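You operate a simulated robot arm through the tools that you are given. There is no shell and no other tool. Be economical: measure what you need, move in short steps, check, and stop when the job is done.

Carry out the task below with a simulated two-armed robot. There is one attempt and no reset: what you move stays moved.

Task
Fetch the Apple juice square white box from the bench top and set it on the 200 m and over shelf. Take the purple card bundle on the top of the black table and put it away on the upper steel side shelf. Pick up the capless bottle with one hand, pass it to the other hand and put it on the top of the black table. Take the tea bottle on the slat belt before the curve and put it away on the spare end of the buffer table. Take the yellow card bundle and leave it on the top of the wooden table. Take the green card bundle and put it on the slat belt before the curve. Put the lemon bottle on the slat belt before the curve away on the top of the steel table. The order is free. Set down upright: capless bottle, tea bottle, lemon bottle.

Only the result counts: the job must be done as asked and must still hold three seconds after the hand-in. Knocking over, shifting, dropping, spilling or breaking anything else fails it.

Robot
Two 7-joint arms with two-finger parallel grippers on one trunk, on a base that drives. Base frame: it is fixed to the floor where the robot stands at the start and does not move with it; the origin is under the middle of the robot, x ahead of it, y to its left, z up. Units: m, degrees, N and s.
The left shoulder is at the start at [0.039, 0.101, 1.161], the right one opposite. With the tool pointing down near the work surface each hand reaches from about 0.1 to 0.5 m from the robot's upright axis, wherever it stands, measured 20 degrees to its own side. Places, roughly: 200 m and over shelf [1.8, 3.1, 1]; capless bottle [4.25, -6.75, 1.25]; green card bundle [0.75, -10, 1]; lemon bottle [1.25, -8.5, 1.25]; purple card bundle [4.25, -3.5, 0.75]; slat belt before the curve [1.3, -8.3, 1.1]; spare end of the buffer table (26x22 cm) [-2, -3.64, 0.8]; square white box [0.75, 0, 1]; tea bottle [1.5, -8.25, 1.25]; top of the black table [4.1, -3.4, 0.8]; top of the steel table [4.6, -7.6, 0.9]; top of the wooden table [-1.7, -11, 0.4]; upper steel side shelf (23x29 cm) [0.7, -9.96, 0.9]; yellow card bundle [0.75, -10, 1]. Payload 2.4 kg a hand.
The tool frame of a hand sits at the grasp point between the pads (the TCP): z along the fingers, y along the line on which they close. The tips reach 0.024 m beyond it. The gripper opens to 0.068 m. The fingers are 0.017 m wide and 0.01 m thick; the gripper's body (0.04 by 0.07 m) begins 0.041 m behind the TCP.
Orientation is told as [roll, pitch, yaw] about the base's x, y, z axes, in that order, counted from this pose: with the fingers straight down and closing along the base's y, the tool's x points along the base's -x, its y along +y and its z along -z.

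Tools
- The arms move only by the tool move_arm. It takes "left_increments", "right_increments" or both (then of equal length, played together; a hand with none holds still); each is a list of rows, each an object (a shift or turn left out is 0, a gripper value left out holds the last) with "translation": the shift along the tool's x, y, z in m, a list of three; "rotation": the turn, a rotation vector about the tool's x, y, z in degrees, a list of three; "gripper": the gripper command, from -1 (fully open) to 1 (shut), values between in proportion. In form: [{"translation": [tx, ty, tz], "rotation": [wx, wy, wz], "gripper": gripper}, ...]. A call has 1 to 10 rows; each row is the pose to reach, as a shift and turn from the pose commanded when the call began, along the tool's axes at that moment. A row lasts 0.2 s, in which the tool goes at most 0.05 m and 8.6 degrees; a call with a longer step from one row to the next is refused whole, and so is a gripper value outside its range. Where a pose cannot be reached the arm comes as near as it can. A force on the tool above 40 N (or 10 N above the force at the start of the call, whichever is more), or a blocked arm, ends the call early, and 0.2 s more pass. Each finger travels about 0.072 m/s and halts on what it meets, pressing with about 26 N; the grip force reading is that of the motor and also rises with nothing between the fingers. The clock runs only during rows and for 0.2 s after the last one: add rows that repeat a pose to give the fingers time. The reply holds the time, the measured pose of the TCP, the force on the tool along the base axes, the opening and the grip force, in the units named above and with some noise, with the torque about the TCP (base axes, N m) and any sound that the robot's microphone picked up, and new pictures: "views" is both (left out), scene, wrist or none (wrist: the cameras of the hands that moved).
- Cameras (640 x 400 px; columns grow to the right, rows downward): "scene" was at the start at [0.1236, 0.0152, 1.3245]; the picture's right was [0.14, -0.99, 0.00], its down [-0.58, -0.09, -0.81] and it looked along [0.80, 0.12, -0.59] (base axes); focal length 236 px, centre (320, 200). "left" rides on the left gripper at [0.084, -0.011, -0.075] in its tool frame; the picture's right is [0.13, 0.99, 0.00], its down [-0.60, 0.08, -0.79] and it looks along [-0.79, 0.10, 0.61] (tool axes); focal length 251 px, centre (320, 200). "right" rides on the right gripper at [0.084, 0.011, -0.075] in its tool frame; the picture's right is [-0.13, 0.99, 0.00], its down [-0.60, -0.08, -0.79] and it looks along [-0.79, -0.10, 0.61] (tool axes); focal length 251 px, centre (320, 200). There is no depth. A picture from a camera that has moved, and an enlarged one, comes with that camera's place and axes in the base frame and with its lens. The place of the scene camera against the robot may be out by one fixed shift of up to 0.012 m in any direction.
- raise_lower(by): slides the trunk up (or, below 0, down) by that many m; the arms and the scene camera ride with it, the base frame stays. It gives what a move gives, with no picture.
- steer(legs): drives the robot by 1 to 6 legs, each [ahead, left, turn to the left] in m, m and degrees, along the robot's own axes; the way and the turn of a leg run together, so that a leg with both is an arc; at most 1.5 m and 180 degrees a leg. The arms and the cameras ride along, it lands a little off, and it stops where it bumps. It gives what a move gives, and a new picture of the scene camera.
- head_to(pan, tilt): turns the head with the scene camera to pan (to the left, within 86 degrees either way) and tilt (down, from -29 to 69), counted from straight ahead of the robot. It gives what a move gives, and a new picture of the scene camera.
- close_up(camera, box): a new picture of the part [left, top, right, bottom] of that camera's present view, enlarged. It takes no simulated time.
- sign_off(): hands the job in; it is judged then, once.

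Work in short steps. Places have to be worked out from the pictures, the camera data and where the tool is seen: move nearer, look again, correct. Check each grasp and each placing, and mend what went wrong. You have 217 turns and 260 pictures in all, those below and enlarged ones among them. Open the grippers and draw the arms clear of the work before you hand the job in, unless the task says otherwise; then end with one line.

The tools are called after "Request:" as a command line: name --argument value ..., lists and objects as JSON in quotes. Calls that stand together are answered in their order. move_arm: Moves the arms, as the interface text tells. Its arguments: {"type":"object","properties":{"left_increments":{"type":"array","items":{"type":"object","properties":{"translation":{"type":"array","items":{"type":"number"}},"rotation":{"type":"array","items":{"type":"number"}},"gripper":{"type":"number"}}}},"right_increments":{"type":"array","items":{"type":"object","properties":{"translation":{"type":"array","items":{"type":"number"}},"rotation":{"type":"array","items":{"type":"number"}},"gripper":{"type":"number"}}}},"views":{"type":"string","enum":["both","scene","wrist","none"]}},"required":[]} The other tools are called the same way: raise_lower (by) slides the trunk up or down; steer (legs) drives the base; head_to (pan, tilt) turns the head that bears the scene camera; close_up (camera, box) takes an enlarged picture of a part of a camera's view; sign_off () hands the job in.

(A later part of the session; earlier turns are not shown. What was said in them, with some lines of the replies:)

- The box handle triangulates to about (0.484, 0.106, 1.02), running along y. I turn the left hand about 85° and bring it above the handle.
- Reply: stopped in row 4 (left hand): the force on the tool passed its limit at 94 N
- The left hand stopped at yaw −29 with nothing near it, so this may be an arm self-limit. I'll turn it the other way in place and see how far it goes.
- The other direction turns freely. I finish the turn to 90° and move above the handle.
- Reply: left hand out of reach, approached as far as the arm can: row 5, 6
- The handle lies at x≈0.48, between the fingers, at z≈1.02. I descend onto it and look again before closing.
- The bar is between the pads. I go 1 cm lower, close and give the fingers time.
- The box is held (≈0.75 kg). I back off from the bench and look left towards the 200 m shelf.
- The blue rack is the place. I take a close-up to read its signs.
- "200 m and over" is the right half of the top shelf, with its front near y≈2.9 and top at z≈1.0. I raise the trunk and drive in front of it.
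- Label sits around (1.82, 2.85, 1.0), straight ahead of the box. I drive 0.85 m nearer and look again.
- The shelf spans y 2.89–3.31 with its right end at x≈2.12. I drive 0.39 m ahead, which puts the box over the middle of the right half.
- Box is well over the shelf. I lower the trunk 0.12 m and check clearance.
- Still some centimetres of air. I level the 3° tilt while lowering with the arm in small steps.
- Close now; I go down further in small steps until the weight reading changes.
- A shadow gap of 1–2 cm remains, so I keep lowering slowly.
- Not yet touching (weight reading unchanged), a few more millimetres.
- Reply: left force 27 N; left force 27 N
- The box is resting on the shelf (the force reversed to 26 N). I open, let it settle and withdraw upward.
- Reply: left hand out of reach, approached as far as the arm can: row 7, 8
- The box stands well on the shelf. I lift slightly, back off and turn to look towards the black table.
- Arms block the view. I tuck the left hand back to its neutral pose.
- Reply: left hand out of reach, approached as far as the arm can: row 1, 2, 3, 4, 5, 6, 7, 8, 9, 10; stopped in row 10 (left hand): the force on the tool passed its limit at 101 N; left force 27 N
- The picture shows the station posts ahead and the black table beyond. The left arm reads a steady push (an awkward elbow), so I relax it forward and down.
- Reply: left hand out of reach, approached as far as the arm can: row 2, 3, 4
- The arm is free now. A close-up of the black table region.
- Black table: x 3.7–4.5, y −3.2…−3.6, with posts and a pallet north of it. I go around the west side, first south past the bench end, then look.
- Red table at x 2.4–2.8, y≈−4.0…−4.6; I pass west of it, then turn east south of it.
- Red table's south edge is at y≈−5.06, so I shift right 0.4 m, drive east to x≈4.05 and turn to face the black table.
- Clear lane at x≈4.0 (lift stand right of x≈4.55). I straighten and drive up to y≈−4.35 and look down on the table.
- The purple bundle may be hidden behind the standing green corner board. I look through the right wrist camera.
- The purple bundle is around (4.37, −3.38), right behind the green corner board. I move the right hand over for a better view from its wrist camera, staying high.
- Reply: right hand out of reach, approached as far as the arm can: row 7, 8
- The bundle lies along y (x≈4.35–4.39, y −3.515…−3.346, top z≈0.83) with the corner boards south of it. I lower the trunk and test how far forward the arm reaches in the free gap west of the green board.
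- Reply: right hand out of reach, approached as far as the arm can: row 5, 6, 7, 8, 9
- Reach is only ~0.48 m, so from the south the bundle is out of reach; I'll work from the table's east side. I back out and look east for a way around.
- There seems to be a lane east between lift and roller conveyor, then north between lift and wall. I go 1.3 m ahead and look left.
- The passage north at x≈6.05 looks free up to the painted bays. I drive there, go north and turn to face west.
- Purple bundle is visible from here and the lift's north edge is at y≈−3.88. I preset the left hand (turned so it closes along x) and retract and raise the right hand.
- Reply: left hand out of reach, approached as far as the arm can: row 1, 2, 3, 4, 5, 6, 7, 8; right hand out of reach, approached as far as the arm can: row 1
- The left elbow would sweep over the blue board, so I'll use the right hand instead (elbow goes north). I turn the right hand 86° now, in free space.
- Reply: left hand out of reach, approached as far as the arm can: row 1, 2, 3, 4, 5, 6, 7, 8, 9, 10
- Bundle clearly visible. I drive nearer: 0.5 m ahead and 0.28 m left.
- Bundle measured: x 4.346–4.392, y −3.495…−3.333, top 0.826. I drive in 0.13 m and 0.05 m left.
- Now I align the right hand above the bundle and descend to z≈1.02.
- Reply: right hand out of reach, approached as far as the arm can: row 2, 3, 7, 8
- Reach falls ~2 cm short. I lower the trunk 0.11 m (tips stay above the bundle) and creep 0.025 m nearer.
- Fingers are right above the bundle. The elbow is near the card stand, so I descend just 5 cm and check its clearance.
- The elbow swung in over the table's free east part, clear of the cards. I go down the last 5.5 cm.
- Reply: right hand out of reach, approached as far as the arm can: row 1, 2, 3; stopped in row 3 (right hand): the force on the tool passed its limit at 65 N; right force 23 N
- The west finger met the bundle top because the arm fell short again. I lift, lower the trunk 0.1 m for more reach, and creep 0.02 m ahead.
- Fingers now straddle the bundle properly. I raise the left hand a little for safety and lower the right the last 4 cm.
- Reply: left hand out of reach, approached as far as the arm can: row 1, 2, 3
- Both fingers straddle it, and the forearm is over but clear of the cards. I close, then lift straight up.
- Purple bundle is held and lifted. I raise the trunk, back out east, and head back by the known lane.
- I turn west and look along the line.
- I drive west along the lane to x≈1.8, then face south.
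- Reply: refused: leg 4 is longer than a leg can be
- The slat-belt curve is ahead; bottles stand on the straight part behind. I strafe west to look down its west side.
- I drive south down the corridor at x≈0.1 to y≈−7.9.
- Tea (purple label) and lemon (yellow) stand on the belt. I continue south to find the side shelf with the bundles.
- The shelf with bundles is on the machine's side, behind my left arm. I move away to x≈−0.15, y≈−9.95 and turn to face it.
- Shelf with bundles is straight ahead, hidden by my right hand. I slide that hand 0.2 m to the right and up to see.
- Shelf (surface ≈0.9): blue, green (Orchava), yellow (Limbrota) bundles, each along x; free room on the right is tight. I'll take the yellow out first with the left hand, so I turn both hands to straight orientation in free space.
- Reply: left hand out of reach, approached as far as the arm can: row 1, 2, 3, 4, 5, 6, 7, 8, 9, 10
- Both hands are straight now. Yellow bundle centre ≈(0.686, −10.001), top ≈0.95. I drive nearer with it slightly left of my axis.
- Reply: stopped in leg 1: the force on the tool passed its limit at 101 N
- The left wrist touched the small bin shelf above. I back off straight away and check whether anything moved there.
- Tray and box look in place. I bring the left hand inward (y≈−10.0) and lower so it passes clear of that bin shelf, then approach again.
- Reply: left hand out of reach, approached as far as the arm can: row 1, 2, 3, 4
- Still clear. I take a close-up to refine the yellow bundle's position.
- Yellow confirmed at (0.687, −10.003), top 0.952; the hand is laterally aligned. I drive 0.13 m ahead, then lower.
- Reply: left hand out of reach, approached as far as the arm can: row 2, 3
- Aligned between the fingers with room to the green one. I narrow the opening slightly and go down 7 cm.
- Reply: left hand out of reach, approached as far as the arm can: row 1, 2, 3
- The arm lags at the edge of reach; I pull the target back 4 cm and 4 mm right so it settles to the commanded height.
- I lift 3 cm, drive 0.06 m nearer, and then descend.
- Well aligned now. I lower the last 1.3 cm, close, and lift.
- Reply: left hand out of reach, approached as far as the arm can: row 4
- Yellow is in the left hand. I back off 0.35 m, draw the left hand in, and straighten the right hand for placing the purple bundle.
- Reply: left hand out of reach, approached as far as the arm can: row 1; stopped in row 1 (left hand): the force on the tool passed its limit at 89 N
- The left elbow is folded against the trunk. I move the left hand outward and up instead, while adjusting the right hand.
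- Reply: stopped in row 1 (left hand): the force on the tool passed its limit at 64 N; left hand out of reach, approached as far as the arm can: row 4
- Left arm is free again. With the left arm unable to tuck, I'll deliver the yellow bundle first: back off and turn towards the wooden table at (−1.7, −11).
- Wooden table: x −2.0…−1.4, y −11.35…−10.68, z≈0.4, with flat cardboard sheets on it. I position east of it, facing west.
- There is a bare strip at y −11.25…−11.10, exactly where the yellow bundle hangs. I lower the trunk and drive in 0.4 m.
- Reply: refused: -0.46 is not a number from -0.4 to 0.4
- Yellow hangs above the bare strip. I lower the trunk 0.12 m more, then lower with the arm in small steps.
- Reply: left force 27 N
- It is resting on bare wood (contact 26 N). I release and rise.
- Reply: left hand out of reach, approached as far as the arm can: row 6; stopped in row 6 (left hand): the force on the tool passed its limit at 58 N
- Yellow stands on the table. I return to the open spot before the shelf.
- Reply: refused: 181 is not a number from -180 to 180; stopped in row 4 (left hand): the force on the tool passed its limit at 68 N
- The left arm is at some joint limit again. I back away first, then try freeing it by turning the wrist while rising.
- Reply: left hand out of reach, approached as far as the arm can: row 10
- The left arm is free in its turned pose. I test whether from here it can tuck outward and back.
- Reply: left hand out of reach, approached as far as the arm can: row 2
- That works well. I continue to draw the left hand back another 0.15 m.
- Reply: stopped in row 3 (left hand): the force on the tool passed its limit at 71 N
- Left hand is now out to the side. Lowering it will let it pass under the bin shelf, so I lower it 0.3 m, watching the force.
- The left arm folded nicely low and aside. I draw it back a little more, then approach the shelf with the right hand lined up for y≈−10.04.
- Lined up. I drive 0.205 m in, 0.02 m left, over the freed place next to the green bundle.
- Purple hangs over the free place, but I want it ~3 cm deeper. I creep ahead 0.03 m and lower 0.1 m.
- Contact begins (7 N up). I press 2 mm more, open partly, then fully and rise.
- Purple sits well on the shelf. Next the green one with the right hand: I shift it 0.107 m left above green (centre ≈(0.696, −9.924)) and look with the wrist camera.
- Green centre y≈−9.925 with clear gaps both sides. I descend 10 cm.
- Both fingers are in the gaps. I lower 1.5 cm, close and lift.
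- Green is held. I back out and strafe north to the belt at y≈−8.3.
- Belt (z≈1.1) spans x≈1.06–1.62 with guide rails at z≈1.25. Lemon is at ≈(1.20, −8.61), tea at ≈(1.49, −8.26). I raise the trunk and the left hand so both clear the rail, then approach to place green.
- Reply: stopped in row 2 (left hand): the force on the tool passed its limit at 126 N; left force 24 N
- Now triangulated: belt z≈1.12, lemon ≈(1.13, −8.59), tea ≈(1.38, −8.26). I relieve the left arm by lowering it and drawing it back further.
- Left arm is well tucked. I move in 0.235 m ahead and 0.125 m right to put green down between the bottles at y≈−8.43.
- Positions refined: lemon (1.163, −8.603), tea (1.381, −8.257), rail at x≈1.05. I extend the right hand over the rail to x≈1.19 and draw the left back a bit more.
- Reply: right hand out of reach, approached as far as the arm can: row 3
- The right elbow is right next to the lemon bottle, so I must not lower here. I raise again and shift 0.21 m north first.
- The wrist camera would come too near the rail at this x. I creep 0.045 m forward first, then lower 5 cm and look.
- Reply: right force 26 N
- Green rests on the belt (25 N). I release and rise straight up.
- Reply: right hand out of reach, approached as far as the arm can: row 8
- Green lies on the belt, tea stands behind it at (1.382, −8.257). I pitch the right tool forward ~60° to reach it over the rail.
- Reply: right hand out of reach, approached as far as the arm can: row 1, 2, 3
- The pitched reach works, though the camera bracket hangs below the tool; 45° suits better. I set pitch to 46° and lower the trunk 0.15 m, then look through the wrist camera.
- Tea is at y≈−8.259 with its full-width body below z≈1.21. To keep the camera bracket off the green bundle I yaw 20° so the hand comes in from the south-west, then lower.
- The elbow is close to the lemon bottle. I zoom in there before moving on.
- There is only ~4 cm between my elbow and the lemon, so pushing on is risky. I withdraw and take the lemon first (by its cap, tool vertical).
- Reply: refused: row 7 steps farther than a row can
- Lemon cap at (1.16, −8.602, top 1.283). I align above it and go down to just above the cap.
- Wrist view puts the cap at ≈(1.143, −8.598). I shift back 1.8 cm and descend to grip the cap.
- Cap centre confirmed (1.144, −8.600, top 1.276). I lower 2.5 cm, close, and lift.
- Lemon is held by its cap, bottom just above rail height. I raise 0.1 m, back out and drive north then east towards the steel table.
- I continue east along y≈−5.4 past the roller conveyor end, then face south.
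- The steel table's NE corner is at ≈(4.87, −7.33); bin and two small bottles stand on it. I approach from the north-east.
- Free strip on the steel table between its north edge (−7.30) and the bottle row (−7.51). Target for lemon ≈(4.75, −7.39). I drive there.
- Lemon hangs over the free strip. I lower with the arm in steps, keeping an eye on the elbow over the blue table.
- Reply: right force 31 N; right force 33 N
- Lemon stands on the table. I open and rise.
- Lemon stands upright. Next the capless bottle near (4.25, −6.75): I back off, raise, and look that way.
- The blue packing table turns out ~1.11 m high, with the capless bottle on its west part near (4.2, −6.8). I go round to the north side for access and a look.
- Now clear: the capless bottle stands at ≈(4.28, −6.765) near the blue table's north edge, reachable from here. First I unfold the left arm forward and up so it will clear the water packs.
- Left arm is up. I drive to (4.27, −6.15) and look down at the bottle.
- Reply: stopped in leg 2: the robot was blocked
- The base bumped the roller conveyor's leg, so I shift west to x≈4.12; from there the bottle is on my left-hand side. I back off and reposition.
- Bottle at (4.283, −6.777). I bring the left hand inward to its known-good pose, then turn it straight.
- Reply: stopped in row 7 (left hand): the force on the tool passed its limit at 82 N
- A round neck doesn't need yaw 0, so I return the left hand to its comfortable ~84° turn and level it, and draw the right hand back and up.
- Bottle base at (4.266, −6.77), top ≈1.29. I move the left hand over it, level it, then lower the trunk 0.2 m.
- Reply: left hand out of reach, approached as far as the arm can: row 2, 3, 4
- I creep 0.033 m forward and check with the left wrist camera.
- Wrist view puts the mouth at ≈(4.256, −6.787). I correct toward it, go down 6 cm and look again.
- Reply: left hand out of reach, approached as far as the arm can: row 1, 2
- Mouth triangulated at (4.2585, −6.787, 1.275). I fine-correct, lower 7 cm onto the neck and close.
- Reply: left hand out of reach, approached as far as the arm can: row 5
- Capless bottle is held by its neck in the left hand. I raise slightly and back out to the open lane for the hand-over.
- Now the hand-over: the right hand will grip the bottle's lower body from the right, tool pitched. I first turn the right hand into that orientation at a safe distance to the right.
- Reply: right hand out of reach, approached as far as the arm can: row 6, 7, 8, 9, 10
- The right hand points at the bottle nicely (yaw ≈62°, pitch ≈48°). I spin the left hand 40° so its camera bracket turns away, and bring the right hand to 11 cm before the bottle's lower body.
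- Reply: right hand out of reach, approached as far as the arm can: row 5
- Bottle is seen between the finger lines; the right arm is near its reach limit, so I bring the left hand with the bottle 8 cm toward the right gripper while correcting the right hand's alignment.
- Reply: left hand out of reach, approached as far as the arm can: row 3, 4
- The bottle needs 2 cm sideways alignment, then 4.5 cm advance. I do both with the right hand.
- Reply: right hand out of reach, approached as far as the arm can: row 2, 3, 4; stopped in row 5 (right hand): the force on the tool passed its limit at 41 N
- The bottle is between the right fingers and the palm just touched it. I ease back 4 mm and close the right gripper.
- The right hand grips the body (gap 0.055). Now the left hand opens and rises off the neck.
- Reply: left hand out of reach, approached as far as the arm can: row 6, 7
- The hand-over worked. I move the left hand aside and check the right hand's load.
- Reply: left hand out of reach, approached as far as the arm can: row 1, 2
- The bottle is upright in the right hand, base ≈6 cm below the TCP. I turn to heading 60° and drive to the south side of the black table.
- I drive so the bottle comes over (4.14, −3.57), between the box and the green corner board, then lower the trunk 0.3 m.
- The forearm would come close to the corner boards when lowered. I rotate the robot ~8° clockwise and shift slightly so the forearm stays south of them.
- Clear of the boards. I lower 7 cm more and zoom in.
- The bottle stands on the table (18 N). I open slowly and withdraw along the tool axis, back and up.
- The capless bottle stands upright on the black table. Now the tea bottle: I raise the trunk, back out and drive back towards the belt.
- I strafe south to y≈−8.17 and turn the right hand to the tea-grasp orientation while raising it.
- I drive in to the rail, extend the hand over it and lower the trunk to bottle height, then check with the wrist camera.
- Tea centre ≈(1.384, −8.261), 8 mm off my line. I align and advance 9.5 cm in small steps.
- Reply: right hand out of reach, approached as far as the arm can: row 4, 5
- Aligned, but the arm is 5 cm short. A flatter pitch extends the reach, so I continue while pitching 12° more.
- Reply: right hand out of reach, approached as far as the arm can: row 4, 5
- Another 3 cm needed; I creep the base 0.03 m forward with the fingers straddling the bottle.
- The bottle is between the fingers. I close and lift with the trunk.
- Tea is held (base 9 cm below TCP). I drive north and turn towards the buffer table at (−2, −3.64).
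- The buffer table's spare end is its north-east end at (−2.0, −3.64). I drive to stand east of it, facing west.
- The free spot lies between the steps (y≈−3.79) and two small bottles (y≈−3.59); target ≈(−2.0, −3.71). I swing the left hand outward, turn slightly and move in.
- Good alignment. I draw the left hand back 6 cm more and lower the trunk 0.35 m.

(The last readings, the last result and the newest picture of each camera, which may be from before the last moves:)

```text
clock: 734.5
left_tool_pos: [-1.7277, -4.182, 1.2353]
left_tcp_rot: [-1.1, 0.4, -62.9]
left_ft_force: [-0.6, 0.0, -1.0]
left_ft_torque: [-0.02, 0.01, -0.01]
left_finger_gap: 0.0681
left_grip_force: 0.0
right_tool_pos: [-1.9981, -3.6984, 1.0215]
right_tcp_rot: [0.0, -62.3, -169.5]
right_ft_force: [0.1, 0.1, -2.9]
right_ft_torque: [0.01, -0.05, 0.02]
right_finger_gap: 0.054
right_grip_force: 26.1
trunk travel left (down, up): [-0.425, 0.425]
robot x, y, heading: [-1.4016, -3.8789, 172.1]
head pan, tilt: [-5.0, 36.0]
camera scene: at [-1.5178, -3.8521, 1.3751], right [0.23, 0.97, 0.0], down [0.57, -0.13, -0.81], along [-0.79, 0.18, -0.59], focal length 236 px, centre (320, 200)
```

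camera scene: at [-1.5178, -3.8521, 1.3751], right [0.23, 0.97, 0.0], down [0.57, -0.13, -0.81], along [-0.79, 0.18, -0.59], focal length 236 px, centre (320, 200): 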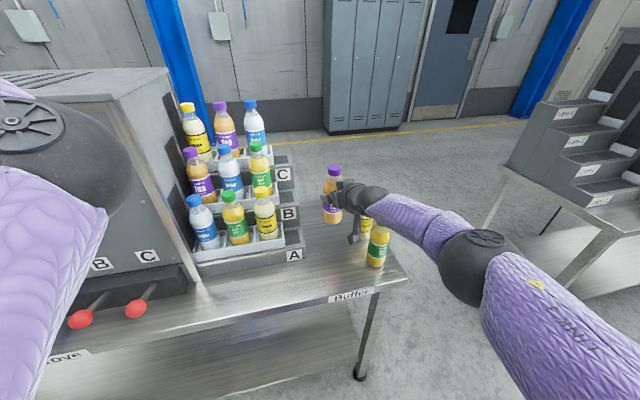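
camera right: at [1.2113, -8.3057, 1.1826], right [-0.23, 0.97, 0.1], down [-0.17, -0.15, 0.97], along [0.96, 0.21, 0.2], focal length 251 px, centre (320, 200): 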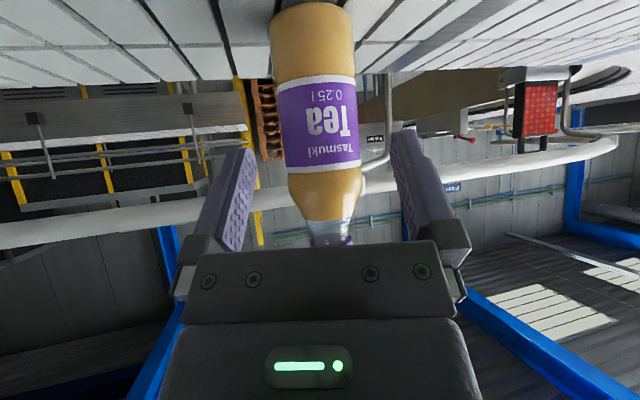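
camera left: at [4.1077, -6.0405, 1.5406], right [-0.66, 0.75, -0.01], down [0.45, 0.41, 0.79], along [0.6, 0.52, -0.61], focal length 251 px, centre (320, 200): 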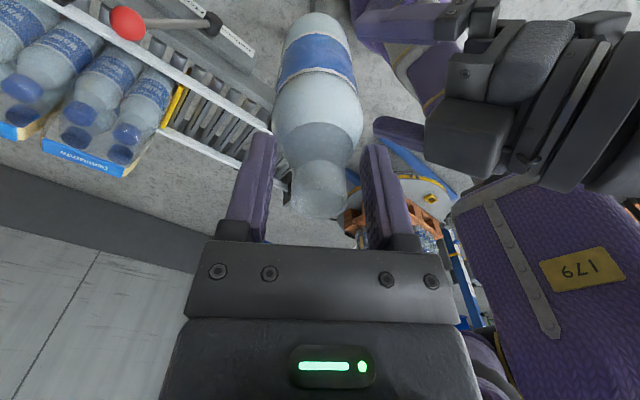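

Clear of the small bottles. I lower 10 cm more.

Request:
move_arm --right_increments '[{"translation": [0.023, 0, 0.012]}, {"translation": [0.046, 0, 0.024]}, {"translation": [0.069, 0, 0.036]}, {"translation": [0.092, 0, 0.048]}]' --views "none"

Request:
close_up --camera "scene" --box '[270, 150, 430, 300]'

```text
clock: 735.5
left_tool_pos: [-1.7276, -4.1828, 1.2358]
left_tcp_rot: [-1.1, 0.3, -62.9]
left_ft_force: [0.4, -0.1, 0.8]
left_ft_torque: [-0.01, 0.01, 0.04]
left_finger_gap: 0.0682
left_grip_force: 0.0
right_tool_pos: [-1.979, -3.7009, 0.9478]
right_tcp_rot: [-0.1, -62.3, -169.4]
right_ft_force: [-0.1, 0.5, -2.2]
right_ft_torque: [0.02, -0.06, 0.01]
right_finger_gap: 0.0544
right_grip_force: 26.0
right hand out of reach, approached as far as the arm can: row 1, 2, 3, 4
trunk travel left (down, up): [-0.425, 0.425]
robot x, y, heading: [-1.4053, -3.88, 171.9]
head pan, tilt: [-5.0, 36.0]
```

```text
2.67 times, centred on (350, 225) of scene
camera zoom: at [-1.5177, -3.8522, 1.3751], right [0.23, 0.97, 0.0], down [0.57, -0.13, -0.81], along [-0.79, 0.18, -0.59], focal length 630 px, centre (240, 133)
```

zoom: 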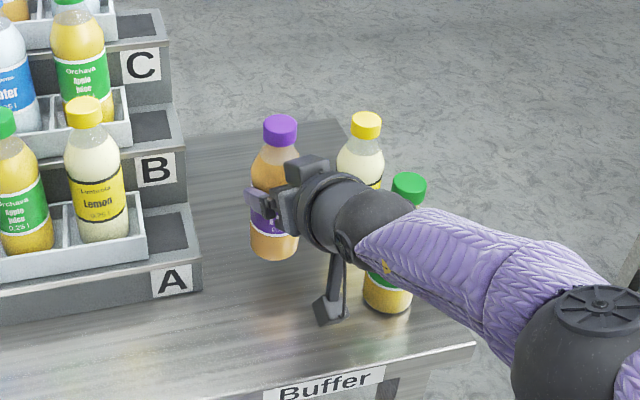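

Tea hangs over the free spot. The arm is at its reach edge, so I lower the rest with the trunk in small steps.

Request:
raise_lower --by -0.04

Request:
raise_lower --by -0.008

Request:
close_up --camera "scene" --box '[270, 150, 430, 300]'

```text
clock: 736.3
left_tool_pos: [-1.7288, -4.1817, 1.1951]
left_tcp_rot: [-1.3, 0.3, -63.0]
left_ft_force: [-0.1, -0.1, 0.0]
left_ft_torque: [-0.03, 0.0, 0.0]
left_finger_gap: 0.068
left_grip_force: 0.1
right_tool_pos: [-1.9781, -3.7002, 0.9054]
right_tcp_rot: [0.0, -62.4, -169.4]
right_ft_force: [-0.2, 0.0, -3.3]
right_ft_torque: [0.03, -0.06, -0.03]
right_finger_gap: 0.054
right_grip_force: 26.2
trunk travel left (down, up): [-0.385, 0.465]
robot x, y, heading: [-1.4078, -3.8767, 172.2]
head pan, tilt: [-5.0, 36.0]
```

```text
clock: 736.9
left_tool_pos: [-1.7268, -4.1819, 1.1879]
left_tcp_rot: [-1.1, 0.3, -62.9]
left_ft_force: [0.1, 0.5, -1.2]
left_ft_torque: [0.0, -0.02, 0.0]
left_finger_gap: 0.0681
left_grip_force: 0.2
right_tool_pos: [-1.9797, -3.7011, 0.8991]
right_tcp_rot: [-0.1, -62.5, -169.3]
right_ft_force: [-4.4, 1.0, 12.5]
right_ft_torque: [0.15, 0.38, -0.01]
right_finger_gap: 0.0544
right_grip_force: 26.3
trunk travel left (down, up): [-0.377, 0.473]
robot x, y, heading: [-1.4055, -3.8774, 171.8]
head pan, tilt: [-5.0, 36.0]
```

```text
2.67 times, centred on (350, 225) of scene
camera zoom: at [-1.5234, -3.8513, 1.3271], right [0.23, 0.97, 0.0], down [0.57, -0.13, -0.81], along [-0.79, 0.18, -0.59], focal length 630 px, centre (240, 133)
```

zoom: 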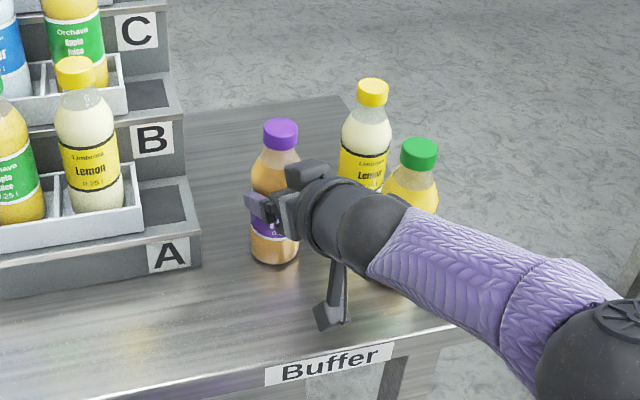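

Contact: the tea bottle stands on the table. I open and withdraw along the tool axis.

Request:
move_arm --right_increments '[{"gripper": 0}, {"gripper": -0.8}, {"gripper": -1}, {"gripper": -1}, {"translation": [0, 0, -0.02]}, {"translation": [0, 0, -0.05]}, {"translation": [0, 0, -0.09]}, {"translation": [0, 0, -0.13]}]' --views "none"

Request:
close_up --camera "scene" --box '[230, 130, 450, 310]'

```text
clock: 738.7
left_tool_pos: [-1.7272, -4.1808, 1.1874]
left_tcp_rot: [-1.2, 0.5, -62.9]
left_ft_force: [0.4, 0.8, 0.4]
left_ft_torque: [-0.03, -0.02, 0.03]
left_finger_gap: 0.068
left_grip_force: 0.1
right_tool_pos: [-1.8649, -3.6785, 0.9599]
right_tcp_rot: [-0.2, -62.3, -169.3]
right_ft_force: [0.4, 0.4, 0.3]
right_ft_torque: [0.01, -0.03, -0.01]
right_finger_gap: 0.0678
right_grip_force: 0.0
trunk travel left (down, up): [-0.377, 0.473]
robot x, y, heading: [-1.4033, -3.8763, 171.9]
head pan, tilt: [-5.0, 36.0]
```

```text
2.22 times, centred on (340, 220) of scene
camera zoom: at [-1.5236, -3.851, 1.3269], right [0.23, 0.97, 0.0], down [0.57, -0.13, -0.81], along [-0.79, 0.18, -0.59], focal length 525 px, centre (276, 156)
```

zoom: 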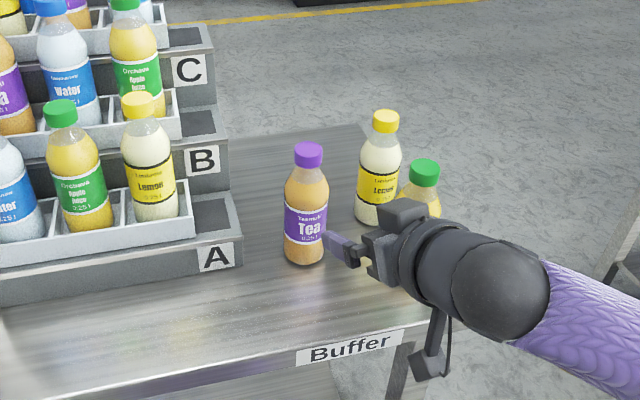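

Tea stands upright in the free spot; every item is placed. I back away with open grippers before handing in.

Request:
steer --legs '[[-0.5, 0, 0]]'

```text
clock: 741.6
left_tool_pos: [-1.2349, -4.2502, 1.1875]
left_tcp_rot: [-1.3, 0.4, -63.4]
left_ft_force: [-0.5, 0.2, 0.0]
left_ft_torque: [0.0, 0.0, 0.0]
left_finger_gap: 0.0682
left_grip_force: 0.2
right_tool_pos: [-1.3697, -3.7476, 0.9582]
right_tcp_rot: [0.0, -62.3, -169.7]
right_ft_force: [-0.3, 0.3, 0.6]
right_ft_torque: [-0.01, -0.01, -0.03]
right_finger_gap: 0.0681
right_grip_force: 0.1
trunk travel left (down, up): [-0.377, 0.473]
robot x, y, heading: [-0.911, -3.951, 171.6]
head pan, tilt: [-5.0, 36.0]
camera scene: at [-1.0303, -3.9217, 1.3268], right [0.23, 0.97, 0.0], down [0.57, -0.14, -0.81], along [-0.79, 0.19, -0.59], focal length 236 px, centre (320, 200)
```

scene: 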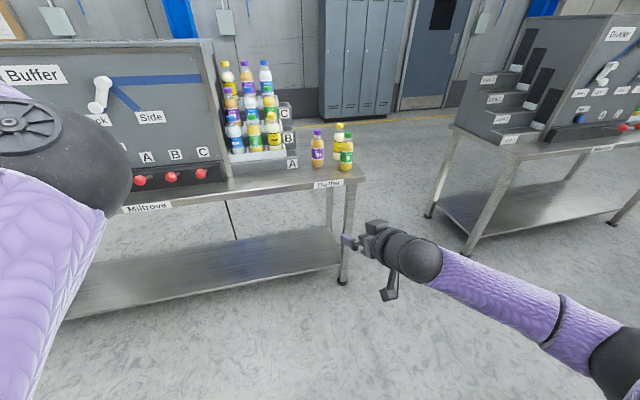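

All seven items are in place, the grippers are open and the arms are clear of the work, so I hand in.

Request:
sign_off

```text
The job is handed in.
```

I placed all seven items and handed the job in. The tea, lemon and capless bottles were standing upright when I left them. The left arm bumped the small bin shelf on the machine side once, and the base bumped a roller-conveyor leg once. I backed off both times: the bin shelf's tray and box still looked in place, and I saw nothing shifted at the conveyor but did not check it closely.
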